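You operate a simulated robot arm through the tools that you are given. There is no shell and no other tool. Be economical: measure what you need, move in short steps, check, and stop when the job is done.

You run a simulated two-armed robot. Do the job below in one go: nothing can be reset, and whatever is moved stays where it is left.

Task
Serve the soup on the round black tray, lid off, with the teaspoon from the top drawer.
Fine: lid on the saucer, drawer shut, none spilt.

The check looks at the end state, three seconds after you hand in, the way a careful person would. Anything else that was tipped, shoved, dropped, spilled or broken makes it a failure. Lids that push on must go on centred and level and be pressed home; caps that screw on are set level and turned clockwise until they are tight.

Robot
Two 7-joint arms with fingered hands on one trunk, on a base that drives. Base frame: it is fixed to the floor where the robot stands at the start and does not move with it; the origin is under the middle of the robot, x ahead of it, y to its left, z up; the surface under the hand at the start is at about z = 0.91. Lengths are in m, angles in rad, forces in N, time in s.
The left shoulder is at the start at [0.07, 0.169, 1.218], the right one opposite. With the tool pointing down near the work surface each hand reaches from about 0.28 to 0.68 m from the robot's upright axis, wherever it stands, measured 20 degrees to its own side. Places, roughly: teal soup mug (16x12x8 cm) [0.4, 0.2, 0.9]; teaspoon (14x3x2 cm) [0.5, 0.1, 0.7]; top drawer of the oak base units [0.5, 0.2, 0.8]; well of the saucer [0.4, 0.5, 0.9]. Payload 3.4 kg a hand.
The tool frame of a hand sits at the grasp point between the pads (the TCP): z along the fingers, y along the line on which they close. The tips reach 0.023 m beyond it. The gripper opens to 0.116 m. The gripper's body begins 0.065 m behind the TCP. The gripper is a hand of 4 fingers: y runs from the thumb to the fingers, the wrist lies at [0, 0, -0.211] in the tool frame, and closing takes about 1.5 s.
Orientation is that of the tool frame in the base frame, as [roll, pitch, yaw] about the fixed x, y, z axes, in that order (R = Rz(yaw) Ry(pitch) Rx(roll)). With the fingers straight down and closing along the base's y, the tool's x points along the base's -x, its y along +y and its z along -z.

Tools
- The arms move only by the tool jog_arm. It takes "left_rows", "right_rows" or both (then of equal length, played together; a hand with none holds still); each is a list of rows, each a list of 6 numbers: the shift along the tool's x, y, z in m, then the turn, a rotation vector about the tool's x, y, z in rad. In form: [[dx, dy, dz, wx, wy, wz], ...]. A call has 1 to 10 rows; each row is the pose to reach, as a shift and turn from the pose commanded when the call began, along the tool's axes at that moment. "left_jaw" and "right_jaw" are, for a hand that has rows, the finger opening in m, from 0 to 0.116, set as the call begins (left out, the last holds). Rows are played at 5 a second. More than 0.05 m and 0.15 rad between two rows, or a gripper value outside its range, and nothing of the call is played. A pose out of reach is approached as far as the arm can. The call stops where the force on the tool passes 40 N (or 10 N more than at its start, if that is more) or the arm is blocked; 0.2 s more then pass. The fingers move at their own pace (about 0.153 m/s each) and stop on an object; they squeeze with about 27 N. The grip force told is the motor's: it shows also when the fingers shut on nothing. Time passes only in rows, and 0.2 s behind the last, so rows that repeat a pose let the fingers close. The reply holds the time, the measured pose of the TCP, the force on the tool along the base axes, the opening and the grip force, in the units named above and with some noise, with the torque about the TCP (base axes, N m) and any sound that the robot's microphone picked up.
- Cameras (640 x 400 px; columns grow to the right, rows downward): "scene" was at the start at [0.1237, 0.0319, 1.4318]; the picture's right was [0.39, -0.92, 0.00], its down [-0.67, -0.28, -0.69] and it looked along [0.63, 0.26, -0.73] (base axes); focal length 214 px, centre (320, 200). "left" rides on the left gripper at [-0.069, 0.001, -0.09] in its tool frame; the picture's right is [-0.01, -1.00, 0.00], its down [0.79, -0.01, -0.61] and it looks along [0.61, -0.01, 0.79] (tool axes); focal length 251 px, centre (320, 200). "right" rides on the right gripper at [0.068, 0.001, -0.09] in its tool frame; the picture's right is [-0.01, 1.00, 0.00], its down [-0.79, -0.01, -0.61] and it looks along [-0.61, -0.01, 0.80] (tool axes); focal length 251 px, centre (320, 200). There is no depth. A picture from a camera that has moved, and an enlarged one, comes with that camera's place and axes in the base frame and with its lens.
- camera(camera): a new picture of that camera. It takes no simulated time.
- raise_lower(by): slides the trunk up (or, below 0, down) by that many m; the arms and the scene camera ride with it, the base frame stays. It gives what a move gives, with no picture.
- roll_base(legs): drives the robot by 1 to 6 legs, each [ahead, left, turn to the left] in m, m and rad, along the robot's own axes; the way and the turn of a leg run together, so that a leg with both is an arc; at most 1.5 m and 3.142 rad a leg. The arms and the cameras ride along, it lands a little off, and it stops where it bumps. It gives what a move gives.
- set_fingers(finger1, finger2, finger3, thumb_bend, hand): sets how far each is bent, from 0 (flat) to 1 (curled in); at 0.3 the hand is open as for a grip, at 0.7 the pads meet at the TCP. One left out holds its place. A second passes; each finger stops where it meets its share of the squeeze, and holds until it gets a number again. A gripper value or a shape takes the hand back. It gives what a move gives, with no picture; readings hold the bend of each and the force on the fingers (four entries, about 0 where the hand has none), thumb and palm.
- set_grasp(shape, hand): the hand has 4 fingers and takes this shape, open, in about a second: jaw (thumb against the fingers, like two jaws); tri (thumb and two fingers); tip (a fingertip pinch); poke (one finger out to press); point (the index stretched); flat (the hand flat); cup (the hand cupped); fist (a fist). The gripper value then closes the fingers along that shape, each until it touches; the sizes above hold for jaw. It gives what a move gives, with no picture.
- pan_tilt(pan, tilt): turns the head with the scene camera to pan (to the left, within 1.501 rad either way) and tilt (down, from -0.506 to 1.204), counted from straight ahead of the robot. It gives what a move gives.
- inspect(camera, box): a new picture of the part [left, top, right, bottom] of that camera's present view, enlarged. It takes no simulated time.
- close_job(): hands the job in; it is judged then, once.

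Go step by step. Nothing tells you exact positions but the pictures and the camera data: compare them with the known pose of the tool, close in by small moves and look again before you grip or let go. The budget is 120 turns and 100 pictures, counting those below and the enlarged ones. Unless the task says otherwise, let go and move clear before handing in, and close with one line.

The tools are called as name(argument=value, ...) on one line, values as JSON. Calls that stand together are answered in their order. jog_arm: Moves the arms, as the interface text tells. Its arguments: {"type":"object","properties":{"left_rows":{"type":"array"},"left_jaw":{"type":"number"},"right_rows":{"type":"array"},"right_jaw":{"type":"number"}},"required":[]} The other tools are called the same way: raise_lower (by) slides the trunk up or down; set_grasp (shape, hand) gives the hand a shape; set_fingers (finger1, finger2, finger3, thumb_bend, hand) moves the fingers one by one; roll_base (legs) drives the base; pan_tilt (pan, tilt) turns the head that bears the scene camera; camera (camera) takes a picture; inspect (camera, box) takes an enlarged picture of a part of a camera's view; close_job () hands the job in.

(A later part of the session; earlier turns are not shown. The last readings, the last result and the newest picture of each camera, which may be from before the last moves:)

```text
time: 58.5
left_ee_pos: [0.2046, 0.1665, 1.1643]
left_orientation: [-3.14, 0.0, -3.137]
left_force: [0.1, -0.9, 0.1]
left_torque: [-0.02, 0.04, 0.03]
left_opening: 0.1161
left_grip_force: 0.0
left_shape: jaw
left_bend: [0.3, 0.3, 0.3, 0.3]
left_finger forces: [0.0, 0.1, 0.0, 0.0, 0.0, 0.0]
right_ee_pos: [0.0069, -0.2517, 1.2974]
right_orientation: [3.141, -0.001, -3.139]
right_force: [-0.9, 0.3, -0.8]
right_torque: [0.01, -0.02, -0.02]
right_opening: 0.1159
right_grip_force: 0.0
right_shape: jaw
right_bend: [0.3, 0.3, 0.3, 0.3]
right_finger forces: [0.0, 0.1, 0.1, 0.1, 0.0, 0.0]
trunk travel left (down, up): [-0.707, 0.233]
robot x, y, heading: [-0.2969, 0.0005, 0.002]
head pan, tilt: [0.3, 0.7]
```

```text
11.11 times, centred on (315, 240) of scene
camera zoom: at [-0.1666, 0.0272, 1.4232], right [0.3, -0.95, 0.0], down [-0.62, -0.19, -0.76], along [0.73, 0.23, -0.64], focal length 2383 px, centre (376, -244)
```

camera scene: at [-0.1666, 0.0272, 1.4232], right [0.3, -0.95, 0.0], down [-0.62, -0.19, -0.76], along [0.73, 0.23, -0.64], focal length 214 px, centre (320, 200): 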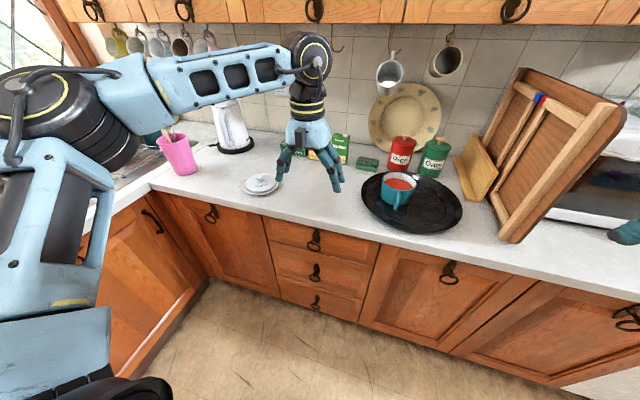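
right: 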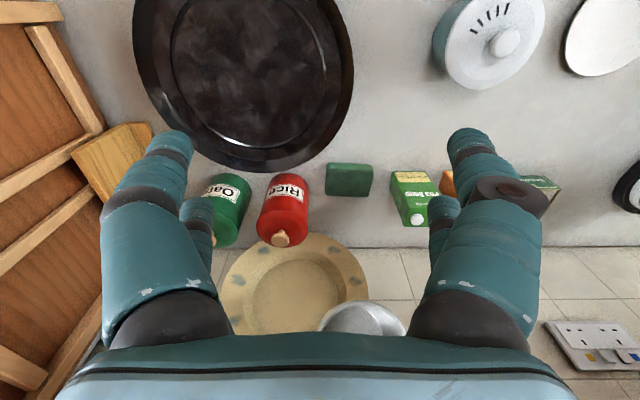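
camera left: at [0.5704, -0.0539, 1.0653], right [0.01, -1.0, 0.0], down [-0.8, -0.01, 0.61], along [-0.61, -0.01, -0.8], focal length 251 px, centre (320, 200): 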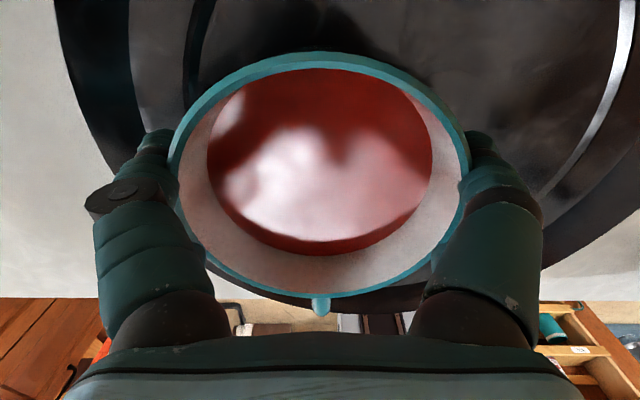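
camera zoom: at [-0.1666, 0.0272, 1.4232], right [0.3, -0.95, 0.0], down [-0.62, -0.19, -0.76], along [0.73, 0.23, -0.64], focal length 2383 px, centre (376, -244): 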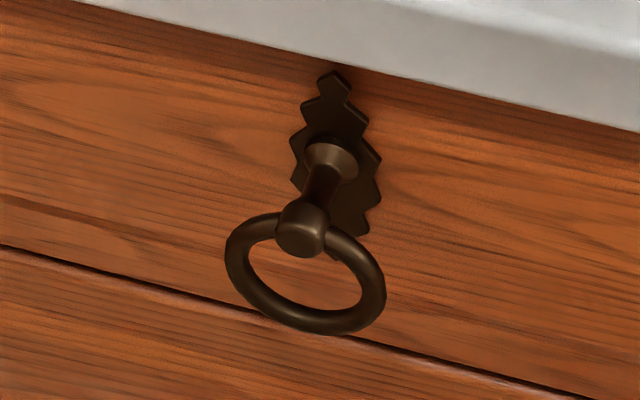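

The handle is a short stem with a ring about 5 cm across, hanging at roughly [0.286, 0.194, 0.80] about 3 cm proud of the drawer front. I'll lower the trunk and turn the left hand to point forward.

raise_lower(by=-0.2)

jog_arm(left_rows=[[0.003, 0.003, 0.015, 0, -0.145, 0], [0.006, 0.006, 0.03, 0, -0.29, 0], [0.009, 0.009, 0.045, 0, -0.435, 0], [0.012, 0.012, 0.06, 0, -0.58, 0], [0.015, 0.015, 0.075, 0, -0.725, 0], [0.018, 0.018, 0.09, 0, -0.87, 0], [0.021, 0.021, 0.105, 0, -1.015, 0], [0.024, 0.024, 0.12, 0, -1.16, 0], [0.027, 0.027, 0.135, 0, -1.305, 0], [0.03, 0.028, 0.15, 0, -1.45, 0]])

camera(camera="scene")

```text
time: 60.7
left_ee_pos: [0.2039, 0.1655, 0.9638]
left_orientation: [3.141, 0.0, -3.137]
left_force: [-0.4, 0.7, 0.1]
left_torque: [0.03, 0.01, 0.04]
left_opening: 0.1161
left_grip_force: 0.1
left_shape: jaw
left_bend: [0.3, 0.3, 0.3, 0.3]
left_finger forces: [0.0, 0.0, 0.1, 0.0, 0.0, 0.0]
right_ee_pos: [0.0075, -0.2525, 1.0965]
right_orientation: [3.141, 0.0, -3.139]
right_force: [0.5, 0.2, 0.3]
right_torque: [-0.04, 0.02, 0.04]
right_opening: 0.1159
right_grip_force: 0.0
right_shape: jaw
right_bend: [0.3, 0.3, 0.3, 0.3]
right_finger forces: [0.0, 0.0, 0.0, 0.0, 0.0, 0.1]
trunk travel left (down, up): [-0.507, 0.433]
robot x, y, heading: [-0.3001, -0.0005, 0.006]
head pan, tilt: [0.3, 0.7]
```

```text
time: 62.9
left_ee_pos: [0.1962, 0.1722, 0.9063]
left_orientation: [-3.13, 1.322, -3.116]
left_force: [-0.1, 0.2, -0.5]
left_torque: [-0.01, -0.01, -0.03]
left_opening: 0.1157
left_grip_force: 0.0
left_shape: jaw
left_bend: [0.3, 0.3, 0.3, 0.3]
left_finger forces: [0.0, 0.0, 0.0, 0.0, 0.1, 0.1]
left hand out of reach, approached as far as the arm can: row 8, 9, 10
right_ee_pos: [0.0065, -0.2529, 1.0961]
right_orientation: [3.141, 0.0, -3.137]
right_force: [-0.5, 0.4, -0.2]
right_torque: [0.0, -0.03, 0.0]
right_opening: 0.1158
right_grip_force: 0.0
right_shape: jaw
right_bend: [0.3, 0.3, 0.3, 0.3]
right_finger forces: [0.0, 0.0, 0.1, 0.0, 0.0, 0.0]
trunk travel left (down, up): [-0.507, 0.433]
robot x, y, heading: [-0.2972, 0.0016, 0.004]
head pan, tilt: [0.3, 0.7]
```

```text
48 pictures are left
camera scene: at [-0.1666, 0.0274, 1.2231], right [0.3, -0.95, 0.0], down [-0.61, -0.19, -0.76], along [0.73, 0.23, -0.64], focal length 214 px, centre (320, 200)
```

scene: 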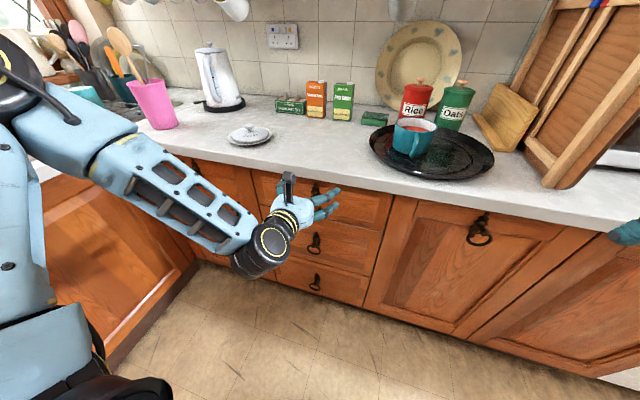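

The hand is almost horizontal, limited by being too close to the body. I'll lower the trunk another 0.1 m and finish the turn while moving forward a little.

raise_lower(by=-0.105)

jog_arm(left_rows=[[-0.002, 0.005, 0.008, 0, -0.06, 0], [-0.004, 0.01, 0.016, 0, -0.12, 0], [-0.006, 0.015, 0.024, 0, -0.18, 0], [-0.006, 0.02, 0.03, 0, -0.24, 0]])

camera(camera="left")

camera(camera="scene")

```text
time: 64.3
left_ee_pos: [0.1962, 0.1714, 0.8025]
left_orientation: [-3.137, 1.321, -3.123]
left_force: [0.0, 1.0, 0.2]
left_torque: [-0.04, 0.02, 0.01]
left_opening: 0.1164
left_grip_force: 0.0
left_shape: jaw
left_bend: [0.3, 0.3, 0.3, 0.3]
left_finger forces: [0.0, 0.0, 0.0, 0.0, 0.0, 0.0]
right_ee_pos: [0.0059, -0.2529, 0.9917]
right_orientation: [-3.141, 0.001, -3.138]
right_force: [-0.3, -0.2, 0.0]
right_torque: [0.02, 0.04, -0.02]
right_opening: 0.1157
right_grip_force: 0.0
right_shape: jaw
right_bend: [0.3, 0.3, 0.3, 0.3]
right_finger forces: [0.0, 0.0, 0.1, 0.1, 0.0, 0.0]
trunk travel left (down, up): [-0.402, 0.538]
robot x, y, heading: [-0.2963, -0.0016, 0.002]
head pan, tilt: [0.3, 0.7]
```

```text
time: 65.3
left_ee_pos: [0.2064, 0.1756, 0.8618]
left_orientation: [-3.093, 1.466, -3.065]
left_force: [0.3, 0.0, 0.2]
left_torque: [0.0, -0.03, 0.02]
left_opening: 0.1159
left_grip_force: 0.1
left_shape: jaw
left_bend: [0.3, 0.3, 0.3, 0.3]
left_finger forces: [0.0, 0.0, 0.0, 0.1, 0.1, 0.1]
left hand out of reach, approached as far as the arm can: row 1, 2, 3, 4
right_ee_pos: [0.0068, -0.2531, 0.9911]
right_orientation: [3.141, -0.001, -3.138]
right_force: [-0.3, -0.4, 0.1]
right_torque: [0.02, -0.04, -0.04]
right_opening: 0.1161
right_grip_force: 0.1
right_shape: jaw
right_bend: [0.3, 0.3, 0.3, 0.3]
right_finger forces: [0.0, 0.0, 0.0, 0.0, 0.0, 0.1]
trunk travel left (down, up): [-0.402, 0.538]
robot x, y, heading: [-0.2993, -0.0014, 0.004]
head pan, tilt: [0.3, 0.7]
```

```text
47 pictures are left
camera left: at [0.125, 0.175, 0.9394], right [0.03, -1.0, 0.01], down [-0.69, -0.03, -0.73], along [0.73, 0.01, -0.69], focal length 251 px, centre (320, 200)
```

left: 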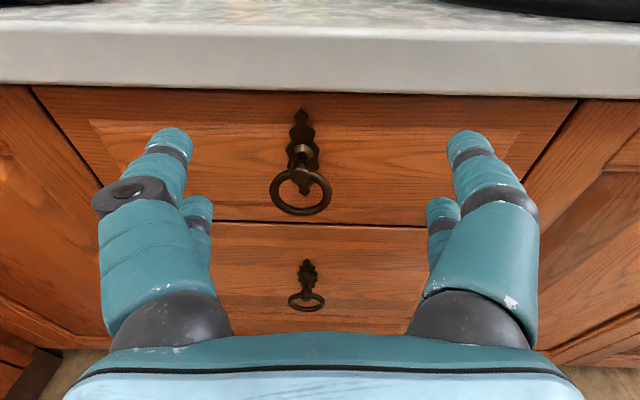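

```text
46 pictures are left
camera scene: at [-0.1665, 0.0265, 1.1182], right [0.3, -0.95, 0.0], down [-0.61, -0.19, -0.76], along [0.73, 0.23, -0.64], focal length 214 px, centre (320, 200)
```

scene: 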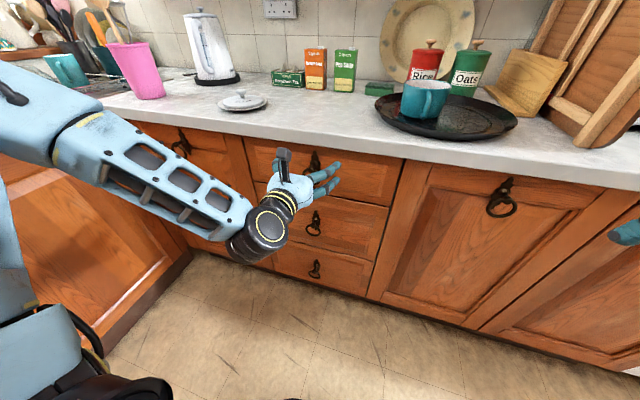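

The left camera confirms the ring centre at about [0.286, 0.194, 0.796]. I'll lower the trunk 0.065 m and move partway in, with the jaws a bit narrower.

raise_lower(by=-0.065)

jog_arm(left_rows=[[-0.001, 0.005, 0.01, 0, 0, 0], [-0.002, 0.01, 0.02, 0, 0, 0], [-0.003, 0.016, 0.035, 0, 0, 0], [-0.004, 0.016, 0.045, 0, 0, 0]], left_jaw=0.095)

camera(camera="left")

```text
time: 66.3
left_ee_pos: [0.2067, 0.1758, 0.7951]
left_orientation: [-3.092, 1.466, -3.069]
left_force: [0.3, 0.9, 0.2]
left_torque: [-0.01, -0.03, 0.01]
left_opening: 0.1161
left_grip_force: 0.0
left_shape: jaw
left_bend: [0.3, 0.3, 0.3, 0.3]
left_finger forces: [0.0, 0.1, 0.0, 0.0, 0.0, 0.1]
right_ee_pos: [0.0073, -0.2526, 0.9267]
right_orientation: [-3.14, 0.0, -3.139]
right_force: [0.0, -0.6, -0.4]
right_torque: [0.0, 0.02, -0.01]
right_opening: 0.1158
right_grip_force: 0.1
right_shape: jaw
right_bend: [0.3, 0.3, 0.3, 0.3]
right_finger forces: [0.1, 0.0, 0.0, 0.0, 0.0, 0.0]
trunk travel left (down, up): [-0.337, 0.603]
robot x, y, heading: [-0.2952, -0.0008, 0.002]
head pan, tilt: [0.3, 0.7]
```

```text
time: 67.3
left_ee_pos: [0.2326, 0.1895, 0.8121]
left_orientation: [-3.08, 1.466, -3.048]
left_force: [-0.3, -0.6, -0.1]
left_torque: [0.0, 0.02, -0.02]
left_opening: 0.0953
left_grip_force: 0.1
left_shape: jaw
left_bend: [0.56, 0.56, 0.56, 0.57]
left_finger forces: [0.1, 0.1, 0.0, 0.0, 0.1, 0.0]
left hand out of reach, approached as far as the arm can: row 2, 3, 4
right_ee_pos: [0.0078, -0.2519, 0.9253]
right_orientation: [3.141, 0.0, -3.137]
right_force: [1.0, 0.7, -0.4]
right_torque: [0.02, 0.02, 0.0]
right_opening: 0.1161
right_grip_force: 0.0
right_shape: jaw
right_bend: [0.3, 0.3, 0.3, 0.3]
right_finger forces: [0.0, 0.0, 0.1, 0.0, 0.1, 0.0]
trunk travel left (down, up): [-0.337, 0.603]
robot x, y, heading: [-0.2967, 0.0018, 0.001]
head pan, tilt: [0.3, 0.7]
```

```text
45 pictures are left
camera left: at [0.1505, 0.1895, 0.8896], right [0.03, -1.0, 0.02], down [-0.69, -0.03, -0.73], along [0.73, 0.01, -0.69], focal length 251 px, centre (320, 200)
```

left: 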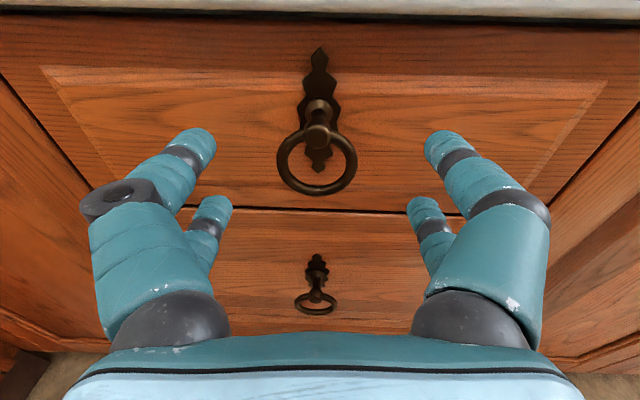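

The arm is at its wrist limit, so I'll do the final approach with the base and trunk: down 0.017 m, then ahead 0.03 m, and look.

raise_lower(by=-0.017)

roll_base(legs=[[0.03, 0.003, 0]])

camera(camera="left")

```text
time: 68.0
left_ee_pos: [0.2317, 0.1906, 0.7951]
left_orientation: [-3.08, 1.465, -3.049]
left_force: [0.3, 0.3, 0.7]
left_torque: [0.0, 0.03, -0.05]
left_opening: 0.0952
left_grip_force: 0.1
left_shape: jaw
left_bend: [0.56, 0.56, 0.56, 0.57]
left_finger forces: [0.1, 0.0, 0.0, 0.0, 0.0, 0.0]
right_ee_pos: [0.0065, -0.2525, 0.9088]
right_orientation: [3.141, 0.0, -3.139]
right_force: [0.3, 0.0, 0.2]
right_torque: [0.02, 0.01, 0.0]
right_opening: 0.1157
right_grip_force: 0.0
right_shape: jaw
right_bend: [0.3, 0.3, 0.3, 0.3]
right_finger forces: [0.1, 0.0, 0.0, 0.0, 0.0, 0.0]
trunk travel left (down, up): [-0.32, 0.62]
robot x, y, heading: [-0.2994, -0.002, 0.0]
head pan, tilt: [0.3, 0.7]
```

```text
time: 68.8
left_ee_pos: [0.2629, 0.1929, 0.7931]
left_orientation: [-3.081, 1.462, -3.052]
left_force: [0.1, 0.5, 0.1]
left_torque: [-0.01, 0.0, 0.0]
left_opening: 0.0951
left_grip_force: 0.1
left_shape: jaw
left_bend: [0.56, 0.56, 0.56, 0.57]
left_finger forces: [0.0, 0.0, 0.0, 0.1, 0.0, 0.1]
right_ee_pos: [0.0379, -0.2496, 0.9089]
right_orientation: [-3.141, -0.002, -3.137]
right_force: [-0.4, 0.1, -0.9]
right_torque: [0.0, 0.0, 0.0]
right_opening: 0.1159
right_grip_force: 0.0
right_shape: jaw
right_bend: [0.3, 0.3, 0.3, 0.3]
right_finger forces: [0.0, 0.0, 0.0, 0.0, 0.0, 0.0]
trunk travel left (down, up): [-0.32, 0.62]
robot x, y, heading: [-0.2637, 0.0037, 0.005]
head pan, tilt: [0.3, 0.7]
```

```text
44 pictures are left
camera left: at [0.1816, 0.1926, 0.8718], right [0.03, -1.0, 0.02], down [-0.69, -0.03, -0.72], along [0.73, 0.01, -0.69], focal length 251 px, centre (320, 200)
```

left: 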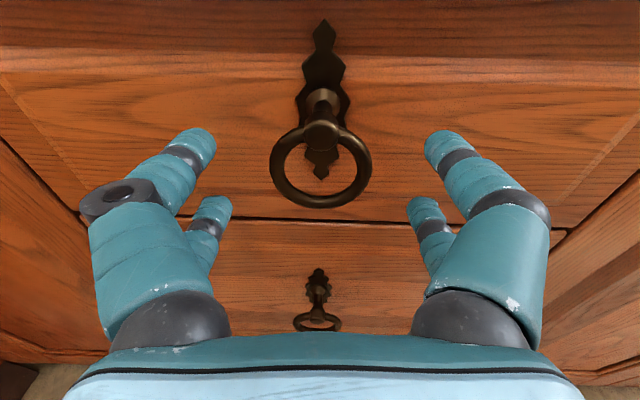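

The ring is centred between the finger pairs. I'll go 0.02 m further and close on the ring.

roll_base(legs=[[0.02, 0, 0]])

jog_arm(left_rows=[[0, 0, 0, 0, 0, 0], [0, 0, 0, 0, 0, 0], [0, 0, 0, 0, 0, 0], [0, 0, 0, 0, 0, 0], [0, 0, 0, 0, 0, 0], [0, 0, 0, 0, 0, 0]], left_jaw=0.0)

camera(camera="left")

```text
time: 69.6
left_ee_pos: [0.2838, 0.1935, 0.7939]
left_orientation: [-3.082, 1.461, -3.051]
left_force: [0.4, -0.1, 0.2]
left_torque: [-0.01, 0.01, 0.02]
left_opening: 0.0951
left_grip_force: 0.2
left_shape: jaw
left_bend: [0.56, 0.56, 0.56, 0.57]
left_finger forces: [0.0, 0.0, 0.1, 0.0, 0.0, 0.0]
right_ee_pos: [0.0579, -0.2507, 0.9086]
right_orientation: [-3.141, -0.002, -3.137]
right_force: [0.7, 0.6, 0.3]
right_torque: [0.02, -0.04, 0.0]
right_opening: 0.1162
right_grip_force: 0.2
right_shape: jaw
right_bend: [0.3, 0.3, 0.3, 0.3]
right_finger forces: [0.0, 0.0, 0.0, 0.0, 0.0, 0.0]
trunk travel left (down, up): [-0.32, 0.62]
robot x, y, heading: [-0.246, 0.0075, 0.006]
head pan, tilt: [0.3, 0.7]
```

```text
time: 71.0
left_ee_pos: [0.2804, 0.1925, 0.7969]
left_orientation: [-3.083, 1.47, -3.052]
left_force: [4.0, 2.0, 18.7]
left_torque: [0.09, -0.34, -0.03]
left_opening: 0.0069
left_grip_force: 26.6
left_shape: jaw
left_bend: [0.71, 0.75, 0.75, 0.72]
left_finger forces: [27.2, 25.6, 23.4, 0.0, 27.5, 0.0]
right_ee_pos: [0.0562, -0.2502, 0.9093]
right_orientation: [3.141, 0.003, -3.14]
right_force: [-0.7, -0.3, -0.5]
right_torque: [-0.03, 0.02, -0.02]
right_opening: 0.1157
right_grip_force: 0.1
right_shape: jaw
right_bend: [0.3, 0.3, 0.3, 0.3]
right_finger forces: [0.0, 0.1, 0.1, 0.0, 0.0, 0.0]
trunk travel left (down, up): [-0.32, 0.62]
robot x, y, heading: [-0.2521, 0.0038, 0.005]
head pan, tilt: [0.3, 0.7]
```

```text
43 pictures are left
camera left: at [0.1994, 0.1923, 0.8742], right [0.03, -1.0, 0.02], down [-0.68, -0.03, -0.73], along [0.73, 0.01, -0.68], focal length 251 px, centre (320, 200)
```

left: 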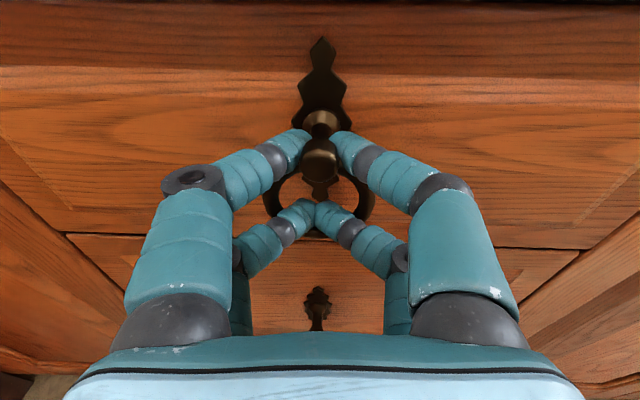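

The upper pair is closed on the stem and the lower pair holds the ring. I'll pull by driving back a short way first.

roll_base(legs=[[-0.06, 0, 0]])

camera(camera="left")

```text
time: 72.0
left_ee_pos: [0.22, 0.1937, 0.7966]
left_orientation: [-3.078, 1.466, -3.049]
left_force: [2.1, 3.7, 20.7]
left_torque: [0.11, -0.35, 0.03]
left_opening: 0.0073
left_grip_force: 26.7
left_shape: jaw
left_bend: [0.71, 0.75, 0.75, 0.72]
left_finger forces: [28.3, 27.8, 25.5, 0.0, 27.4, 0.0]
right_ee_pos: [-0.0046, -0.2497, 0.9092]
right_orientation: [-3.141, 0.004, -3.139]
right_force: [-0.3, 0.1, 0.1]
right_torque: [-0.01, -0.01, -0.01]
right_opening: 0.116
right_grip_force: 0.1
right_shape: jaw
right_bend: [0.3, 0.3, 0.3, 0.3]
right_finger forces: [0.0, 0.0, 0.0, 0.0, 0.1, 0.0]
trunk travel left (down, up): [-0.32, 0.62]
robot x, y, heading: [-0.3065, 0.0032, 0.005]
head pan, tilt: [0.3, 0.7]
```

```text
42 pictures are left
camera left: at [0.1386, 0.1921, 0.8742], right [0.03, -1.0, 0.02], down [-0.68, -0.03, -0.73], along [0.73, 0.01, -0.68], focal length 251 px, centre (320, 200)
```

left: 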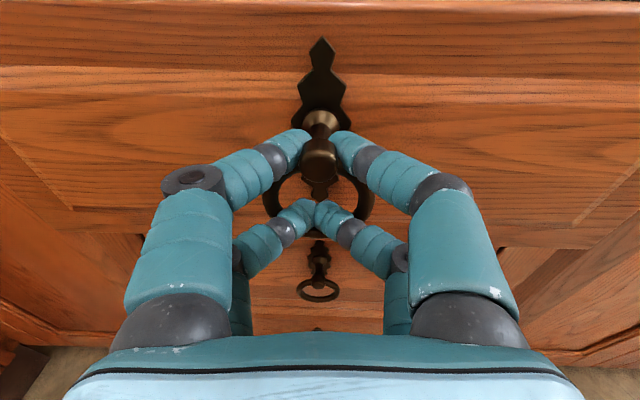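

The drawer is coming out with the hand. I'll pull further and look inside with the scene camera.

roll_base(legs=[[-0.18, 0, 0]])

pan_tilt(pan=0.25, tilt=0.5)

camera(camera="scene")

```text
time: 73.5
left_ee_pos: [0.0423, 0.1931, 0.7959]
left_orientation: [-3.075, 1.47, -3.042]
left_force: [1.8, 3.2, 17.1]
left_torque: [0.07, -0.26, 0.06]
left_opening: 0.0068
left_grip_force: 27.4
left_shape: jaw
left_bend: [0.71, 0.75, 0.75, 0.72]
left_finger forces: [28.2, 28.2, 0.0, 0.1, 26.6, 0.0]
right_ee_pos: [-0.1853, -0.2523, 0.9111]
right_orientation: [-3.141, 0.002, -3.14]
right_force: [0.7, -0.6, -0.8]
right_torque: [0.03, -0.02, -0.02]
right_opening: 0.1156
right_grip_force: 0.0
right_shape: jaw
right_bend: [0.3, 0.3, 0.3, 0.3]
right_finger forces: [0.0, 0.0, 0.1, 0.0, 0.0, 0.0]
trunk travel left (down, up): [-0.32, 0.62]
robot x, y, heading: [-0.4898, -0.0003, 0.006]
head pan, tilt: [0.3, 0.7]
```

```text
time: 74.2
left_ee_pos: [0.0418, 0.1942, 0.797]
left_orientation: [-3.076, 1.471, -3.043]
left_force: [1.4, 2.8, 11.2]
left_torque: [0.05, -0.16, 0.05]
left_opening: 0.0066
left_grip_force: 26.9
left_shape: jaw
left_bend: [0.71, 0.75, 0.75, 0.72]
left_finger forces: [27.2, 0.0, 0.0, 0.1, 26.9, 0.1]
right_ee_pos: [-0.1837, -0.2506, 0.9095]
right_orientation: [3.141, 0.003, -3.138]
right_force: [0.6, -0.2, 0.0]
right_torque: [0.02, -0.02, 0.05]
right_opening: 0.1162
right_grip_force: 0.1
right_shape: jaw
right_bend: [0.3, 0.3, 0.3, 0.3]
right_finger forces: [0.1, 0.0, 0.0, 0.0, 0.0, 0.0]
trunk travel left (down, up): [-0.32, 0.62]
robot x, y, heading: [-0.4852, 0.0016, -0.002]
head pan, tilt: [0.25, 0.499]
```

```text
41 pictures are left
camera scene: at [-0.3505, 0.026, 1.0541], right [0.25, -0.97, 0.0], down [-0.46, -0.12, -0.88], along [0.85, 0.22, -0.48], focal length 214 px, centre (320, 200)
```

scene: 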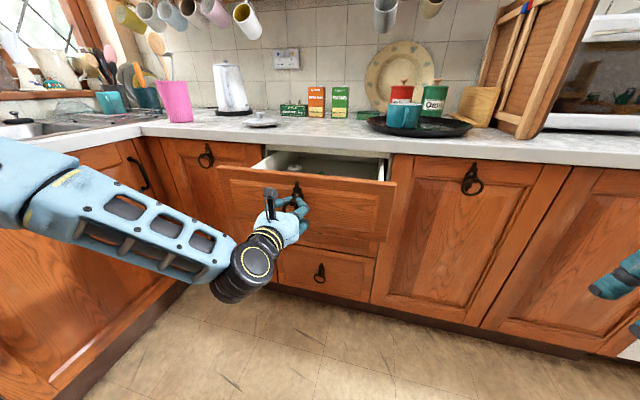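

The drawer is open about 0.24 m. I'll pull a little more and check the grip.

roll_base(legs=[[-0.05, 0, 0]])

camera(camera="left")

```text
time: 75.1
left_ee_pos: [-0.0087, 0.1914, 0.7959]
left_orientation: [-3.073, 1.47, -3.042]
left_force: [0.2, 2.5, 14.0]
left_torque: [0.06, -0.21, 0.01]
left_opening: 0.0067
left_grip_force: 27.1
left_shape: jaw
left_bend: [0.71, 0.75, 0.75, 0.72]
left_finger forces: [27.7, 0.0, 0.1, 0.1, 26.5, 0.0]
right_ee_pos: [-0.2342, -0.2517, 0.9102]
right_orientation: [3.141, 0.002, -3.137]
right_force: [-0.5, 0.0, -0.1]
right_torque: [-0.03, 0.01, 0.02]
right_opening: 0.1161
right_grip_force: 0.2
right_shape: jaw
right_bend: [0.3, 0.3, 0.3, 0.3]
right_finger forces: [0.0, 0.0, 0.0, 0.0, 0.0, 0.1]
trunk travel left (down, up): [-0.32, 0.62]
robot x, y, heading: [-0.5338, 0.0046, 0.004]
head pan, tilt: [0.25, 0.499]
```

```text
40 pictures are left
camera left: at [-0.091, 0.1919, 0.8743], right [0.03, -1.0, 0.02], down [-0.68, -0.03, -0.73], along [0.73, 0.01, -0.68], focal length 251 px, centre (320, 200)
```

left: 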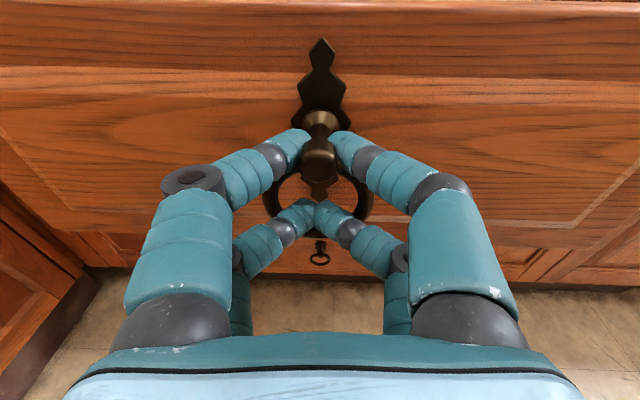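

The drawer is open about 0.29 m. I'll release the handle, back off, and raise the trunk to look inside.

jog_arm(left_rows=[[0, 0, 0, 0, 0, 0], [0, 0, 0, 0, 0, 0], [0, 0, 0, 0, 0, 0], [0, 0, 0, 0, 0, 0]], left_jaw=0.1)

roll_base(legs=[[-0.12, 0, 0]])

raise_lower(by=0.45)

camera(camera="scene")

camera(camera="left")

```text
time: 76.1
left_ee_pos: [-0.0074, 0.1924, 0.7955]
left_orientation: [-3.076, 1.469, -3.045]
left_force: [-0.2, -0.3, -0.3]
left_torque: [0.0, -0.01, 0.03]
left_opening: 0.1
left_grip_force: 0.1
left_shape: jaw
left_bend: [0.52, 0.52, 0.52, 0.52]
left_finger forces: [0.0, 0.1, 0.1, 0.0, 0.0, 0.0]
right_ee_pos: [-0.233, -0.2507, 0.9092]
right_orientation: [-3.141, 0.001, -3.139]
right_force: [0.0, 0.6, -0.1]
right_torque: [0.0, -0.01, 0.0]
right_opening: 0.1159
right_grip_force: 0.1
right_shape: jaw
right_bend: [0.3, 0.3, 0.3, 0.3]
right_finger forces: [0.1, 0.1, 0.0, 0.1, 0.1, 0.1]
trunk travel left (down, up): [-0.32, 0.62]
robot x, y, heading: [-0.54, 0.0026, 0.005]
head pan, tilt: [0.25, 0.499]
```

```text
time: 77.3
left_ee_pos: [-0.1282, 0.1911, 0.7956]
left_orientation: [-3.075, 1.467, -3.046]
left_force: [-0.1, -0.1, 0.0]
left_torque: [-0.01, 0.03, 0.0]
left_opening: 0.1
left_grip_force: 0.1
left_shape: jaw
left_bend: [0.52, 0.52, 0.52, 0.52]
left_finger forces: [0.0, 0.1, 0.1, 0.0, 0.0, 0.0]
right_ee_pos: [-0.3543, -0.2513, 0.9099]
right_orientation: [3.14, 0.001, -3.137]
right_force: [0.7, -0.8, -0.3]
right_torque: [0.03, -0.02, 0.01]
right_opening: 0.116
right_grip_force: 0.1
right_shape: jaw
right_bend: [0.3, 0.3, 0.3, 0.3]
right_finger forces: [0.0, 0.0, 0.1, 0.0, 0.1, 0.1]
trunk travel left (down, up): [-0.32, 0.62]
robot x, y, heading: [-0.6563, 0.0006, 0.004]
head pan, tilt: [0.25, 0.499]
```

```text
refused: 0.45 is not a number from -0.4 to 0.4
```

```text
39 pictures are left
camera scene: at [-0.5214, 0.0255, 1.0541], right [0.25, -0.97, 0.0], down [-0.46, -0.12, -0.88], along [0.85, 0.22, -0.48], focal length 214 px, centre (320, 200)
```

scene: 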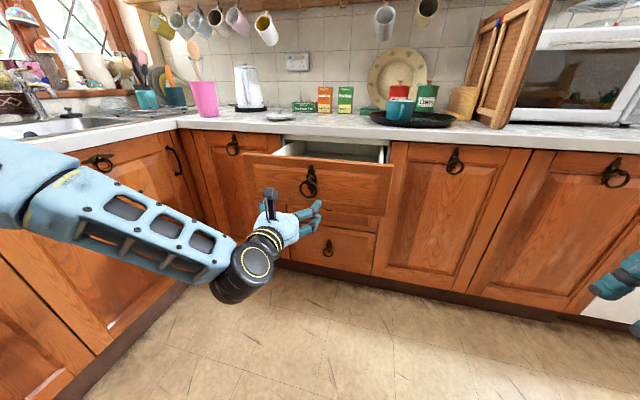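

```text
38 pictures are left
camera left: at [-0.211, 0.1912, 0.8738], right [0.03, -1.0, 0.02], down [-0.68, -0.03, -0.73], along [0.73, 0.01, -0.68], focal length 251 px, centre (320, 200)
```

left: 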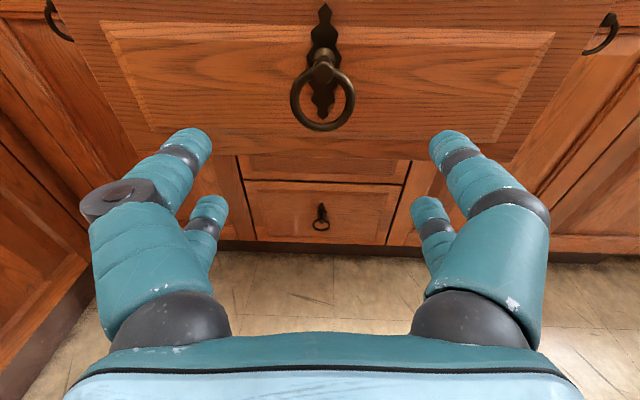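

Now I'll raise the trunk and look down into the open drawer.

raise_lower(by=0.4)

roll_base(legs=[[0.28, 0, 0]])

pan_tilt(pan=0.25, tilt=0.9)

camera(camera="scene")

```text
time: 81.2
left_ee_pos: [-0.1278, 0.1927, 1.1959]
left_orientation: [-3.076, 1.468, -3.046]
left_force: [0.8, -0.3, 0.3]
left_torque: [-0.01, 0.03, 0.0]
left_opening: 0.0998
left_grip_force: 0.0
left_shape: jaw
left_bend: [0.52, 0.52, 0.52, 0.52]
left_finger forces: [0.0, 0.0, 0.0, 0.1, 0.0, 0.0]
right_ee_pos: [-0.3542, -0.2512, 1.3088]
right_orientation: [3.141, 0.0, -3.138]
right_force: [0.3, -0.5, 0.3]
right_torque: [0.02, -0.01, -0.01]
right_opening: 0.116
right_grip_force: 0.0
right_shape: jaw
right_bend: [0.3, 0.3, 0.3, 0.3]
right_finger forces: [0.0, 0.1, 0.1, 0.0, 0.0, 0.1]
trunk travel left (down, up): [-0.72, 0.22]
robot x, y, heading: [-0.6583, 0.0015, 0.005]
head pan, tilt: [0.25, 0.499]
```

```text
time: 83.2
left_ee_pos: [0.1518, 0.1934, 1.1959]
left_orientation: [-3.074, 1.472, -3.045]
left_force: [-0.7, -0.6, 0.3]
left_torque: [-0.01, 0.01, 0.0]
left_opening: 0.0999
left_grip_force: 0.1
left_shape: jaw
left_bend: [0.52, 0.52, 0.52, 0.52]
left_finger forces: [0.0, 0.0, 0.1, 0.1, 0.0, 0.1]
right_ee_pos: [-0.0738, -0.25, 1.3101]
right_orientation: [3.141, 0.003, -3.138]
right_force: [0.4, 0.2, -1.2]
right_torque: [-0.02, -0.01, -0.01]
right_opening: 0.1159
right_grip_force: 0.0
right_shape: jaw
right_bend: [0.3, 0.3, 0.3, 0.3]
right_finger forces: [0.0, 0.1, 0.0, 0.1, 0.0, 0.1]
trunk travel left (down, up): [-0.72, 0.22]
robot x, y, heading: [-0.3734, 0.0045, 0.0]
head pan, tilt: [0.25, 0.499]
```

```text
time: 84.0
left_ee_pos: [0.1547, 0.1933, 1.1953]
left_orientation: [-3.073, 1.469, -3.044]
left_force: [0.2, 0.2, -0.6]
left_torque: [0.03, 0.01, 0.0]
left_opening: 0.0998
left_grip_force: 0.2
left_shape: jaw
left_bend: [0.52, 0.52, 0.52, 0.52]
left_finger forces: [0.1, 0.1, 0.0, 0.0, 0.1, 0.0]
right_ee_pos: [-0.0712, -0.2504, 1.3094]
right_orientation: [3.141, 0.0, -3.138]
right_force: [0.3, 1.3, 0.0]
right_torque: [0.01, 0.01, -0.03]
right_opening: 0.116
right_grip_force: 0.1
right_shape: jaw
right_bend: [0.3, 0.3, 0.3, 0.3]
right_finger forces: [0.0, 0.0, 0.0, 0.0, 0.0, 0.0]
trunk travel left (down, up): [-0.72, 0.22]
robot x, y, heading: [-0.3713, 0.0011, 0.002]
head pan, tilt: [0.25, 0.901]
```

```text
37 pictures are left
camera scene: at [-0.2528, 0.0228, 1.4201], right [0.25, -0.97, 0.0], down [-0.76, -0.2, -0.62], along [0.6, 0.16, -0.78], focal length 214 px, centre (320, 200)
```

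scene: 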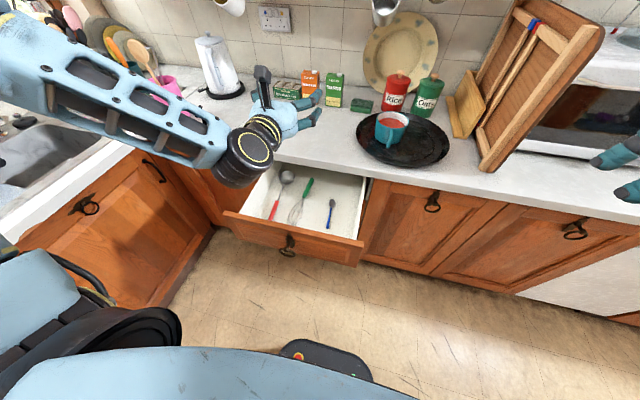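

inspect(camera="scene", box=[250, 160, 370, 270])

```text
3.64 times, centred on (310, 215) of scene
camera zoom: at [-0.2528, 0.0228, 1.4201], right [0.25, -0.97, 0.0], down [-0.76, -0.2, -0.62], along [0.6, 0.16, -0.78], focal length 780 px, centre (356, 146)
```

zoom: 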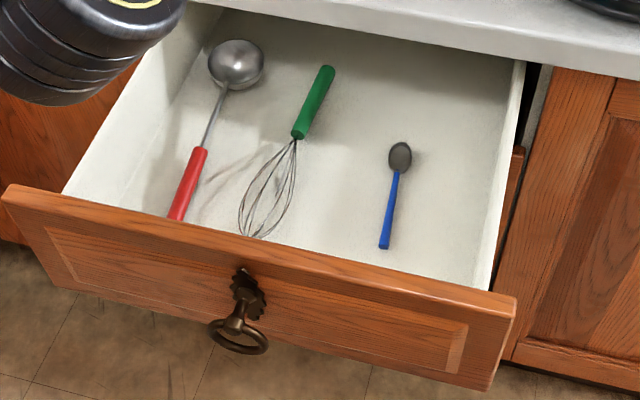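

The teaspoon (blue handle, dark bowl) lies along x, with its handle end near [0.165, 0.10] and its bowl near [0.29, 0.115]. I'll turn the left hand back to pointing down and shift the base 0.1 m right to bring it above.

jog_arm(left_rows=[[0, 0, 0, 0, 0.1465, 0], [0, 0, 0, 0, 0.293, 0], [0, 0, 0, 0, 0.4395, 0], [0, 0, 0, 0, 0.586, 0], [0, 0, 0, 0, 0.7325, 0], [0, 0, 0, 0, 0.879, 0], [0, 0, 0, 0, 1.0255, 0], [0, 0, 0, 0, 1.172, 0], [0, 0, 0, 0, 1.3185, 0], [0, 0, 0, 0, 1.465, 0]])

roll_base(legs=[[0, -0.1, 0]])

camera(camera="left")

```text
time: 86.2
left_ee_pos: [0.1536, 0.1983, 1.1949]
left_orientation: [-3.133, -0.002, -3.109]
left_force: [0.0, 0.4, -0.5]
left_torque: [0.0, 0.0, 0.03]
left_opening: 0.0999
left_grip_force: 0.0
left_shape: jaw
left_bend: [0.52, 0.52, 0.52, 0.52]
left_finger forces: [0.1, 0.0, 0.1, 0.0, 0.0, 0.1]
left hand out of reach, approached as far as the arm can: row 10
right_ee_pos: [-0.0693, -0.2505, 1.3082]
right_orientation: [-3.141, -0.002, -3.138]
right_force: [0.4, -0.1, 0.0]
right_torque: [0.01, 0.03, -0.02]
right_opening: 0.1159
right_grip_force: 0.1
right_shape: jaw
right_bend: [0.3, 0.3, 0.3, 0.3]
right_finger forces: [0.0, 0.1, 0.0, 0.0, 0.0, 0.0]
trunk travel left (down, up): [-0.72, 0.22]
robot x, y, heading: [-0.3771, 0.0059, 0.001]
head pan, tilt: [0.25, 0.901]
```

```text
time: 87.4
left_ee_pos: [0.1539, 0.0978, 1.1957]
left_orientation: [-3.134, 0.002, -3.108]
left_force: [-1.0, 0.2, 0.6]
left_torque: [-0.03, 0.03, 0.02]
left_opening: 0.0999
left_grip_force: 0.0
left_shape: jaw
left_bend: [0.52, 0.52, 0.52, 0.52]
left_finger forces: [0.1, 0.0, 0.1, 0.0, 0.0, 0.0]
right_ee_pos: [-0.0706, -0.3484, 1.3099]
right_orientation: [-3.139, -0.001, -3.138]
right_force: [0.4, 0.1, -0.3]
right_torque: [-0.01, 0.01, 0.04]
right_opening: 0.1158
right_grip_force: 0.2
right_shape: jaw
right_bend: [0.3, 0.3, 0.3, 0.3]
right_finger forces: [0.0, 0.1, 0.0, 0.1, 0.0, 0.0]
trunk travel left (down, up): [-0.72, 0.22]
robot x, y, heading: [-0.3743, -0.1015, -0.001]
head pan, tilt: [0.25, 0.901]
```

```text
35 pictures are left
camera left: at [0.2212, 0.1032, 1.2862], right [0.04, -1.0, 0.01], down [-0.8, -0.03, 0.6], along [-0.6, -0.03, -0.8], focal length 251 px, centre (320, 200)
```

left: 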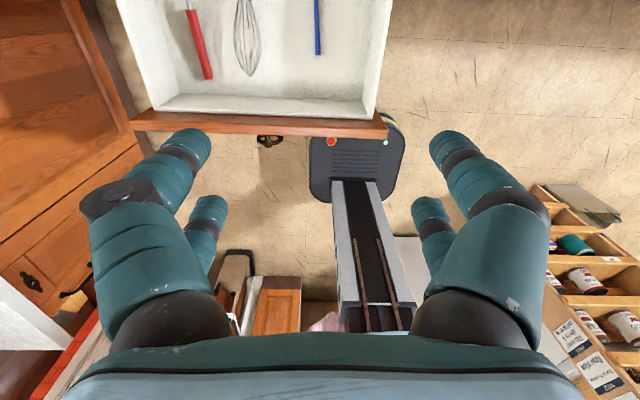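

The teaspoon's handle end is at [0.154, 0.1005, 0.733], about 0.1 rad off the x axis. I'll line the hand up over the handle at x≈0.20 and lower the trunk, then look again.

jog_arm(left_rows=[[-0.0154, 0.002, 0, 0, 0, -0.022], [-0.031, 0.004, 0, 0, 0, -0.044], [-0.0462, 0.0055, 0, 0, 0, -0.065], [-0.0462, 0.0055, 0, 0, 0, -0.065]], left_jaw=0.05)

raise_lower(by=-0.3)

camera(camera="left")

camera(camera="scene")

```text
time: 88.4
left_ee_pos: [0.1723, 0.1197, 1.1859]
left_orientation: [-3.134, 0.003, -3.044]
left_force: [-0.6, 0.0, 0.3]
left_torque: [-0.02, -0.01, 0.02]
left_opening: 0.0506
left_grip_force: 0.0
left_shape: jaw
left_bend: [0.73, 0.73, 0.73, 0.76]
left_finger forces: [0.1, 0.1, 0.0, 0.0, 0.0, 0.0]
left hand out of reach, approached as far as the arm can: row 1, 2, 3, 4
right_ee_pos: [-0.0712, -0.3499, 1.3089]
right_orientation: [3.142, -0.002, -3.137]
right_force: [0.0, -0.1, -0.1]
right_torque: [-0.01, 0.0, 0.01]
right_opening: 0.1159
right_grip_force: 0.1
right_shape: jaw
right_bend: [0.3, 0.3, 0.3, 0.3]
right_finger forces: [0.0, 0.0, 0.0, 0.1, 0.0, 0.1]
trunk travel left (down, up): [-0.72, 0.22]
robot x, y, heading: [-0.3762, -0.0985, 0.004]
head pan, tilt: [0.25, 0.901]
```

```text
time: 91.4
left_ee_pos: [0.1705, 0.1197, 0.8875]
left_orientation: [-3.134, 0.003, -3.045]
left_force: [-0.6, 0.8, -0.5]
left_torque: [0.01, -0.01, 0.01]
left_opening: 0.0505
left_grip_force: 0.1
left_shape: jaw
left_bend: [0.73, 0.73, 0.73, 0.76]
left_finger forces: [0.0, 0.0, 0.0, 0.0, 0.1, 0.0]
right_ee_pos: [-0.0703, -0.3503, 1.0094]
right_orientation: [-3.141, -0.001, -3.137]
right_force: [-0.6, -0.8, 0.3]
right_torque: [0.03, 0.01, -0.01]
right_opening: 0.1159
right_grip_force: 0.1
right_shape: jaw
right_bend: [0.3, 0.3, 0.3, 0.3]
right_finger forces: [0.1, 0.0, 0.0, 0.1, 0.0, 0.0]
trunk travel left (down, up): [-0.42, 0.52]
robot x, y, heading: [-0.3752, -0.0979, 0.004]
head pan, tilt: [0.25, 0.901]
```

```text
34 pictures are left
camera left: at [0.2394, 0.1283, 0.9769], right [0.11, -0.99, 0.01], down [-0.79, -0.08, 0.6], along [-0.6, -0.07, -0.8], focal length 251 px, centre (320, 200)
```

left: 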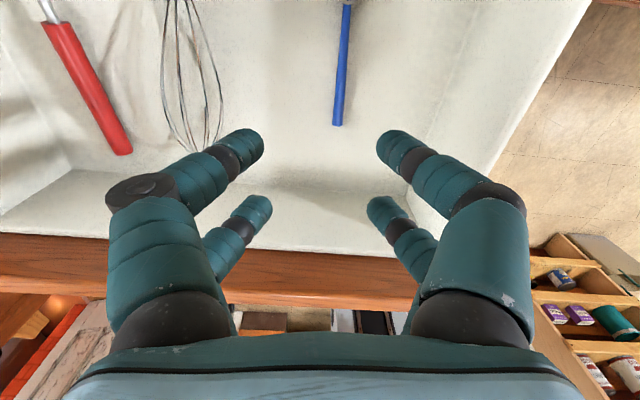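

```text
33 pictures are left
camera scene: at [-0.2529, -0.0773, 1.1201], right [0.25, -0.97, 0.0], down [-0.76, -0.2, -0.62], along [0.6, 0.16, -0.78], focal length 214 px, centre (320, 200)
```

scene: 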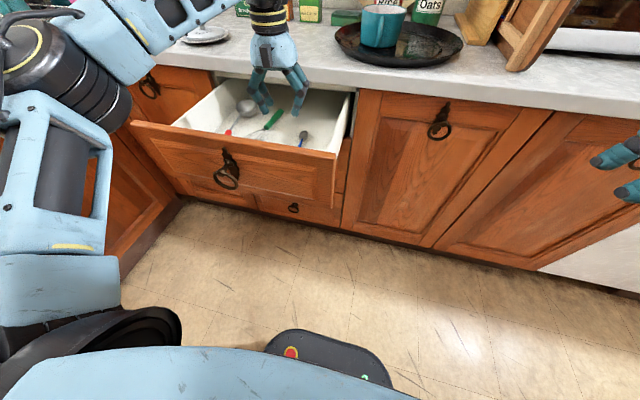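

The handle spans from [0.150, 0.100] to [0.235, 0.105] at z≈0.733. I'll adjust with the base, ahead 0.025 m and right 0.017 m, then lower further and look.

roll_base(legs=[[0.025, -0.017, 0]])

raise_lower(by=-0.1)

camera(camera="left")

```text
time: 92.2
left_ee_pos: [0.1971, 0.1031, 0.8871]
left_orientation: [-3.135, 0.004, -3.044]
left_force: [-0.2, -0.1, -1.5]
left_torque: [-0.01, -0.03, 0.0]
left_opening: 0.0502
left_grip_force: 0.0
left_shape: jaw
left_bend: [0.73, 0.73, 0.73, 0.76]
left_finger forces: [0.0, 0.0, 0.0, 0.0, 0.0, 0.1]
right_ee_pos: [-0.0453, -0.3671, 1.0087]
right_orientation: [3.141, 0.0, -3.139]
right_force: [-0.3, -0.3, -0.4]
right_torque: [0.0, 0.0, -0.02]
right_opening: 0.116
right_grip_force: 0.1
right_shape: jaw
right_bend: [0.3, 0.3, 0.3, 0.3]
right_finger forces: [0.0, 0.0, 0.0, 0.0, 0.0, 0.0]
trunk travel left (down, up): [-0.42, 0.52]
robot x, y, heading: [-0.3485, -0.1167, 0.007]
head pan, tilt: [0.25, 0.901]
```

```text
time: 93.5
left_ee_pos: [0.1959, 0.1018, 0.7862]
left_orientation: [-3.133, 0.005, -3.045]
left_force: [-0.6, -0.3, -0.7]
left_torque: [0.01, 0.01, 0.0]
left_opening: 0.0506
left_grip_force: 0.1
left_shape: jaw
left_bend: [0.73, 0.73, 0.73, 0.76]
left_finger forces: [0.0, 0.0, 0.1, 0.0, 0.0, 0.0]
right_ee_pos: [-0.0464, -0.3666, 0.9086]
right_orientation: [-3.141, -0.001, -3.138]
right_force: [0.0, -0.2, -0.5]
right_torque: [0.01, 0.0, -0.04]
right_opening: 0.1158
right_grip_force: 0.1
right_shape: jaw
right_bend: [0.3, 0.3, 0.3, 0.3]
right_finger forces: [0.1, 0.0, 0.0, 0.0, 0.0, 0.1]
trunk travel left (down, up): [-0.32, 0.62]
robot x, y, heading: [-0.3526, -0.1113, 0.003]
head pan, tilt: [0.25, 0.901]
```

```text
32 pictures are left
camera left: at [0.2642, 0.1116, 0.877], right [0.11, -0.99, 0.01], down [-0.79, -0.08, 0.6], along [-0.6, -0.07, -0.8], focal length 251 px, centre (320, 200)
```

left: 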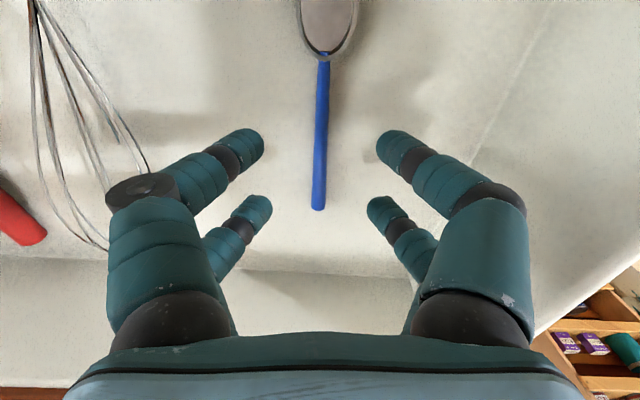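

The handle is centred between the fingertips. I'll lower in steps toward the drawer floor.

raise_lower(by=-0.026)

camera(camera="left")

```text
time: 94.3
left_ee_pos: [0.1956, 0.1024, 0.7607]
left_orientation: [-3.134, 0.004, -3.045]
left_force: [-0.3, -0.6, 0.1]
left_torque: [-0.03, -0.01, 0.01]
left_opening: 0.0508
left_grip_force: 0.0
left_shape: jaw
left_bend: [0.73, 0.73, 0.73, 0.76]
left_finger forces: [0.1, 0.0, 0.1, 0.1, 0.0, 0.0]
right_ee_pos: [-0.0472, -0.3671, 0.8841]
right_orientation: [3.14, 0.001, -3.138]
right_force: [-0.6, 0.4, 0.0]
right_torque: [-0.02, 0.01, -0.01]
right_opening: 0.1156
right_grip_force: 0.1
right_shape: jaw
right_bend: [0.3, 0.3, 0.3, 0.3]
right_finger forces: [0.1, 0.0, 0.1, 0.1, 0.1, 0.1]
trunk travel left (down, up): [-0.294, 0.646]
robot x, y, heading: [-0.3525, -0.1158, 0.003]
head pan, tilt: [0.25, 0.901]
```

```text
31 pictures are left
camera left: at [0.2641, 0.1116, 0.851], right [0.11, -0.99, 0.01], down [-0.79, -0.08, 0.6], along [-0.6, -0.07, -0.8], focal length 251 px, centre (320, 200)
```

left: 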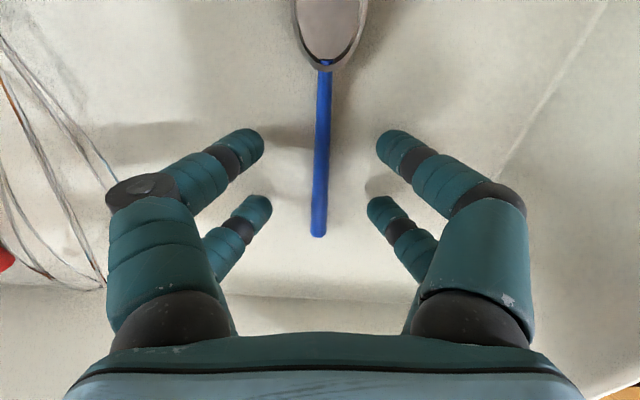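

raise_lower(by=-0.006)

```text
time: 94.8
left_ee_pos: [0.1964, 0.1034, 0.7557]
left_orientation: [-3.133, 0.005, -3.045]
left_force: [0.7, -0.1, 4.3]
left_torque: [0.15, 0.01, -0.03]
left_opening: 0.0507
left_grip_force: 0.0
left_shape: jaw
left_bend: [0.73, 0.73, 0.73, 0.76]
left_finger forces: [1.8, 3.1, 0.0, 0.0, 0.0, 0.1]
right_ee_pos: [-0.046, -0.3676, 0.8774]
right_orientation: [-3.142, 0.0, -3.139]
right_force: [0.0, -0.4, -0.5]
right_torque: [0.01, -0.03, 0.01]
right_opening: 0.1158
right_grip_force: 0.0
right_shape: jaw
right_bend: [0.3, 0.3, 0.3, 0.3]
right_finger forces: [0.1, 0.0, 0.0, 0.0, 0.0, 0.0]
trunk travel left (down, up): [-0.288, 0.652]
robot x, y, heading: [-0.3489, -0.1128, 0.007]
head pan, tilt: [0.25, 0.901]
```

The fingertips just touch the drawer floor. I'll rise 1 mm and close on the handle.

jog_arm(left_rows=[[0, 0, -0.001, 0, 0, 0], [0, 0, -0.001, 0, 0, 0], [0, 0, -0.001, 0, 0, 0], [0, 0, -0.001, 0, 0, 0], [0, 0, -0.001, 0, 0, 0], [0, 0, -0.001, 0, 0, 0]], left_jaw=0.0)

camera(camera="left")

```text
time: 96.2
left_ee_pos: [0.194, 0.1018, 0.7575]
left_orientation: [-3.134, 0.009, -3.043]
left_force: [2.2, 2.5, 26.4]
left_torque: [0.43, -0.35, -0.19]
left_opening: 0.0
left_grip_force: 27.2
left_shape: jaw
left_bend: [0.77, 0.76, 0.69, 0.66]
left_finger forces: [24.9, 0.1, 0.0, 0.0, 26.6, 0.1]
right_ee_pos: [-0.0494, -0.3669, 0.8785]
right_orientation: [3.139, 0.004, -3.136]
right_force: [0.0, 0.2, 0.0]
right_torque: [0.02, -0.02, 0.01]
right_opening: 0.1159
right_grip_force: 0.0
right_shape: jaw
right_bend: [0.3, 0.3, 0.3, 0.3]
right_finger forces: [0.0, 0.1, 0.1, 0.0, 0.0, 0.0]
trunk travel left (down, up): [-0.288, 0.652]
robot x, y, heading: [-0.3533, -0.1136, 0.007]
head pan, tilt: [0.25, 0.901]
```

```text
30 pictures are left
camera left: at [0.2615, 0.1112, 0.8492], right [0.11, -0.99, 0.01], down [-0.8, -0.08, 0.6], along [-0.6, -0.07, -0.8], focal length 251 px, centre (320, 200)
```

left: 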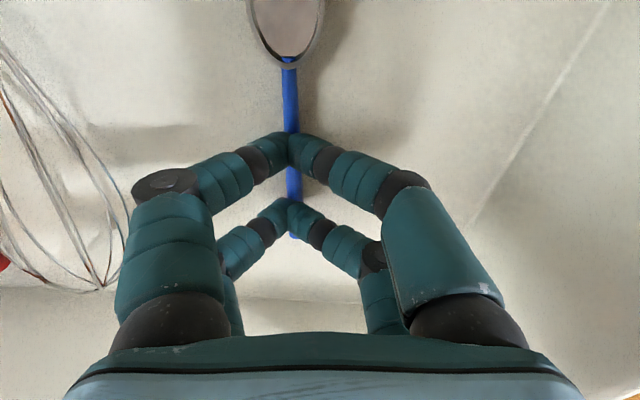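

The front pair appears to hold the handle, though the fingers press on the floor. I'll lift a little and see whether the spoon follows.

jog_arm(left_rows=[[0, 0, -0.004, 0, 0, 0], [0, 0, -0.01, 0, 0, 0], [0, 0, -0.018, 0, 0, 0], [0, 0, -0.026, 0, 0, 0], [0, 0, -0.026, 0, 0, 0]])

camera(camera="left")

```text
time: 97.4
left_ee_pos: [0.1904, 0.1057, 0.776]
left_orientation: [-3.13, 0.005, -3.044]
left_force: [-0.1, -0.7, -0.2]
left_torque: [-0.03, 0.0, -0.03]
left_opening: 0.0001
left_grip_force: 27.3
left_shape: jaw
left_bend: [0.77, 0.76, 0.69, 0.66]
left_finger forces: [0.0, 0.0, 0.0, 0.1, 0.0, 0.0]
left hand out of reach, approached as far as the arm can: row 2, 3, 4, 5
right_ee_pos: [-0.0469, -0.3663, 0.877]
right_orientation: [-3.141, 0.0, -3.138]
right_force: [-0.2, -0.6, 0.2]
right_torque: [-0.01, 0.04, -0.01]
right_opening: 0.1158
right_grip_force: 0.0
right_shape: jaw
right_bend: [0.3, 0.3, 0.3, 0.3]
right_finger forces: [0.1, 0.1, 0.1, 0.1, 0.0, 0.1]
trunk travel left (down, up): [-0.288, 0.652]
robot x, y, heading: [-0.3528, -0.1151, 0.0]
head pan, tilt: [0.25, 0.901]
```

```text
29 pictures are left
camera left: at [0.2576, 0.1155, 0.8685], right [0.11, -0.99, 0.01], down [-0.79, -0.08, 0.6], along [-0.6, -0.07, -0.8], focal length 251 px, centre (320, 200)
```

left: 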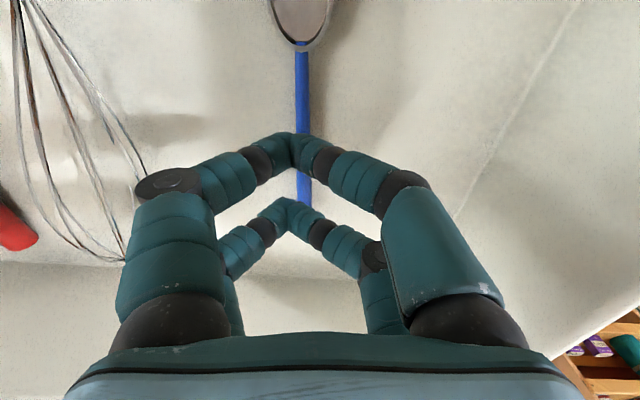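

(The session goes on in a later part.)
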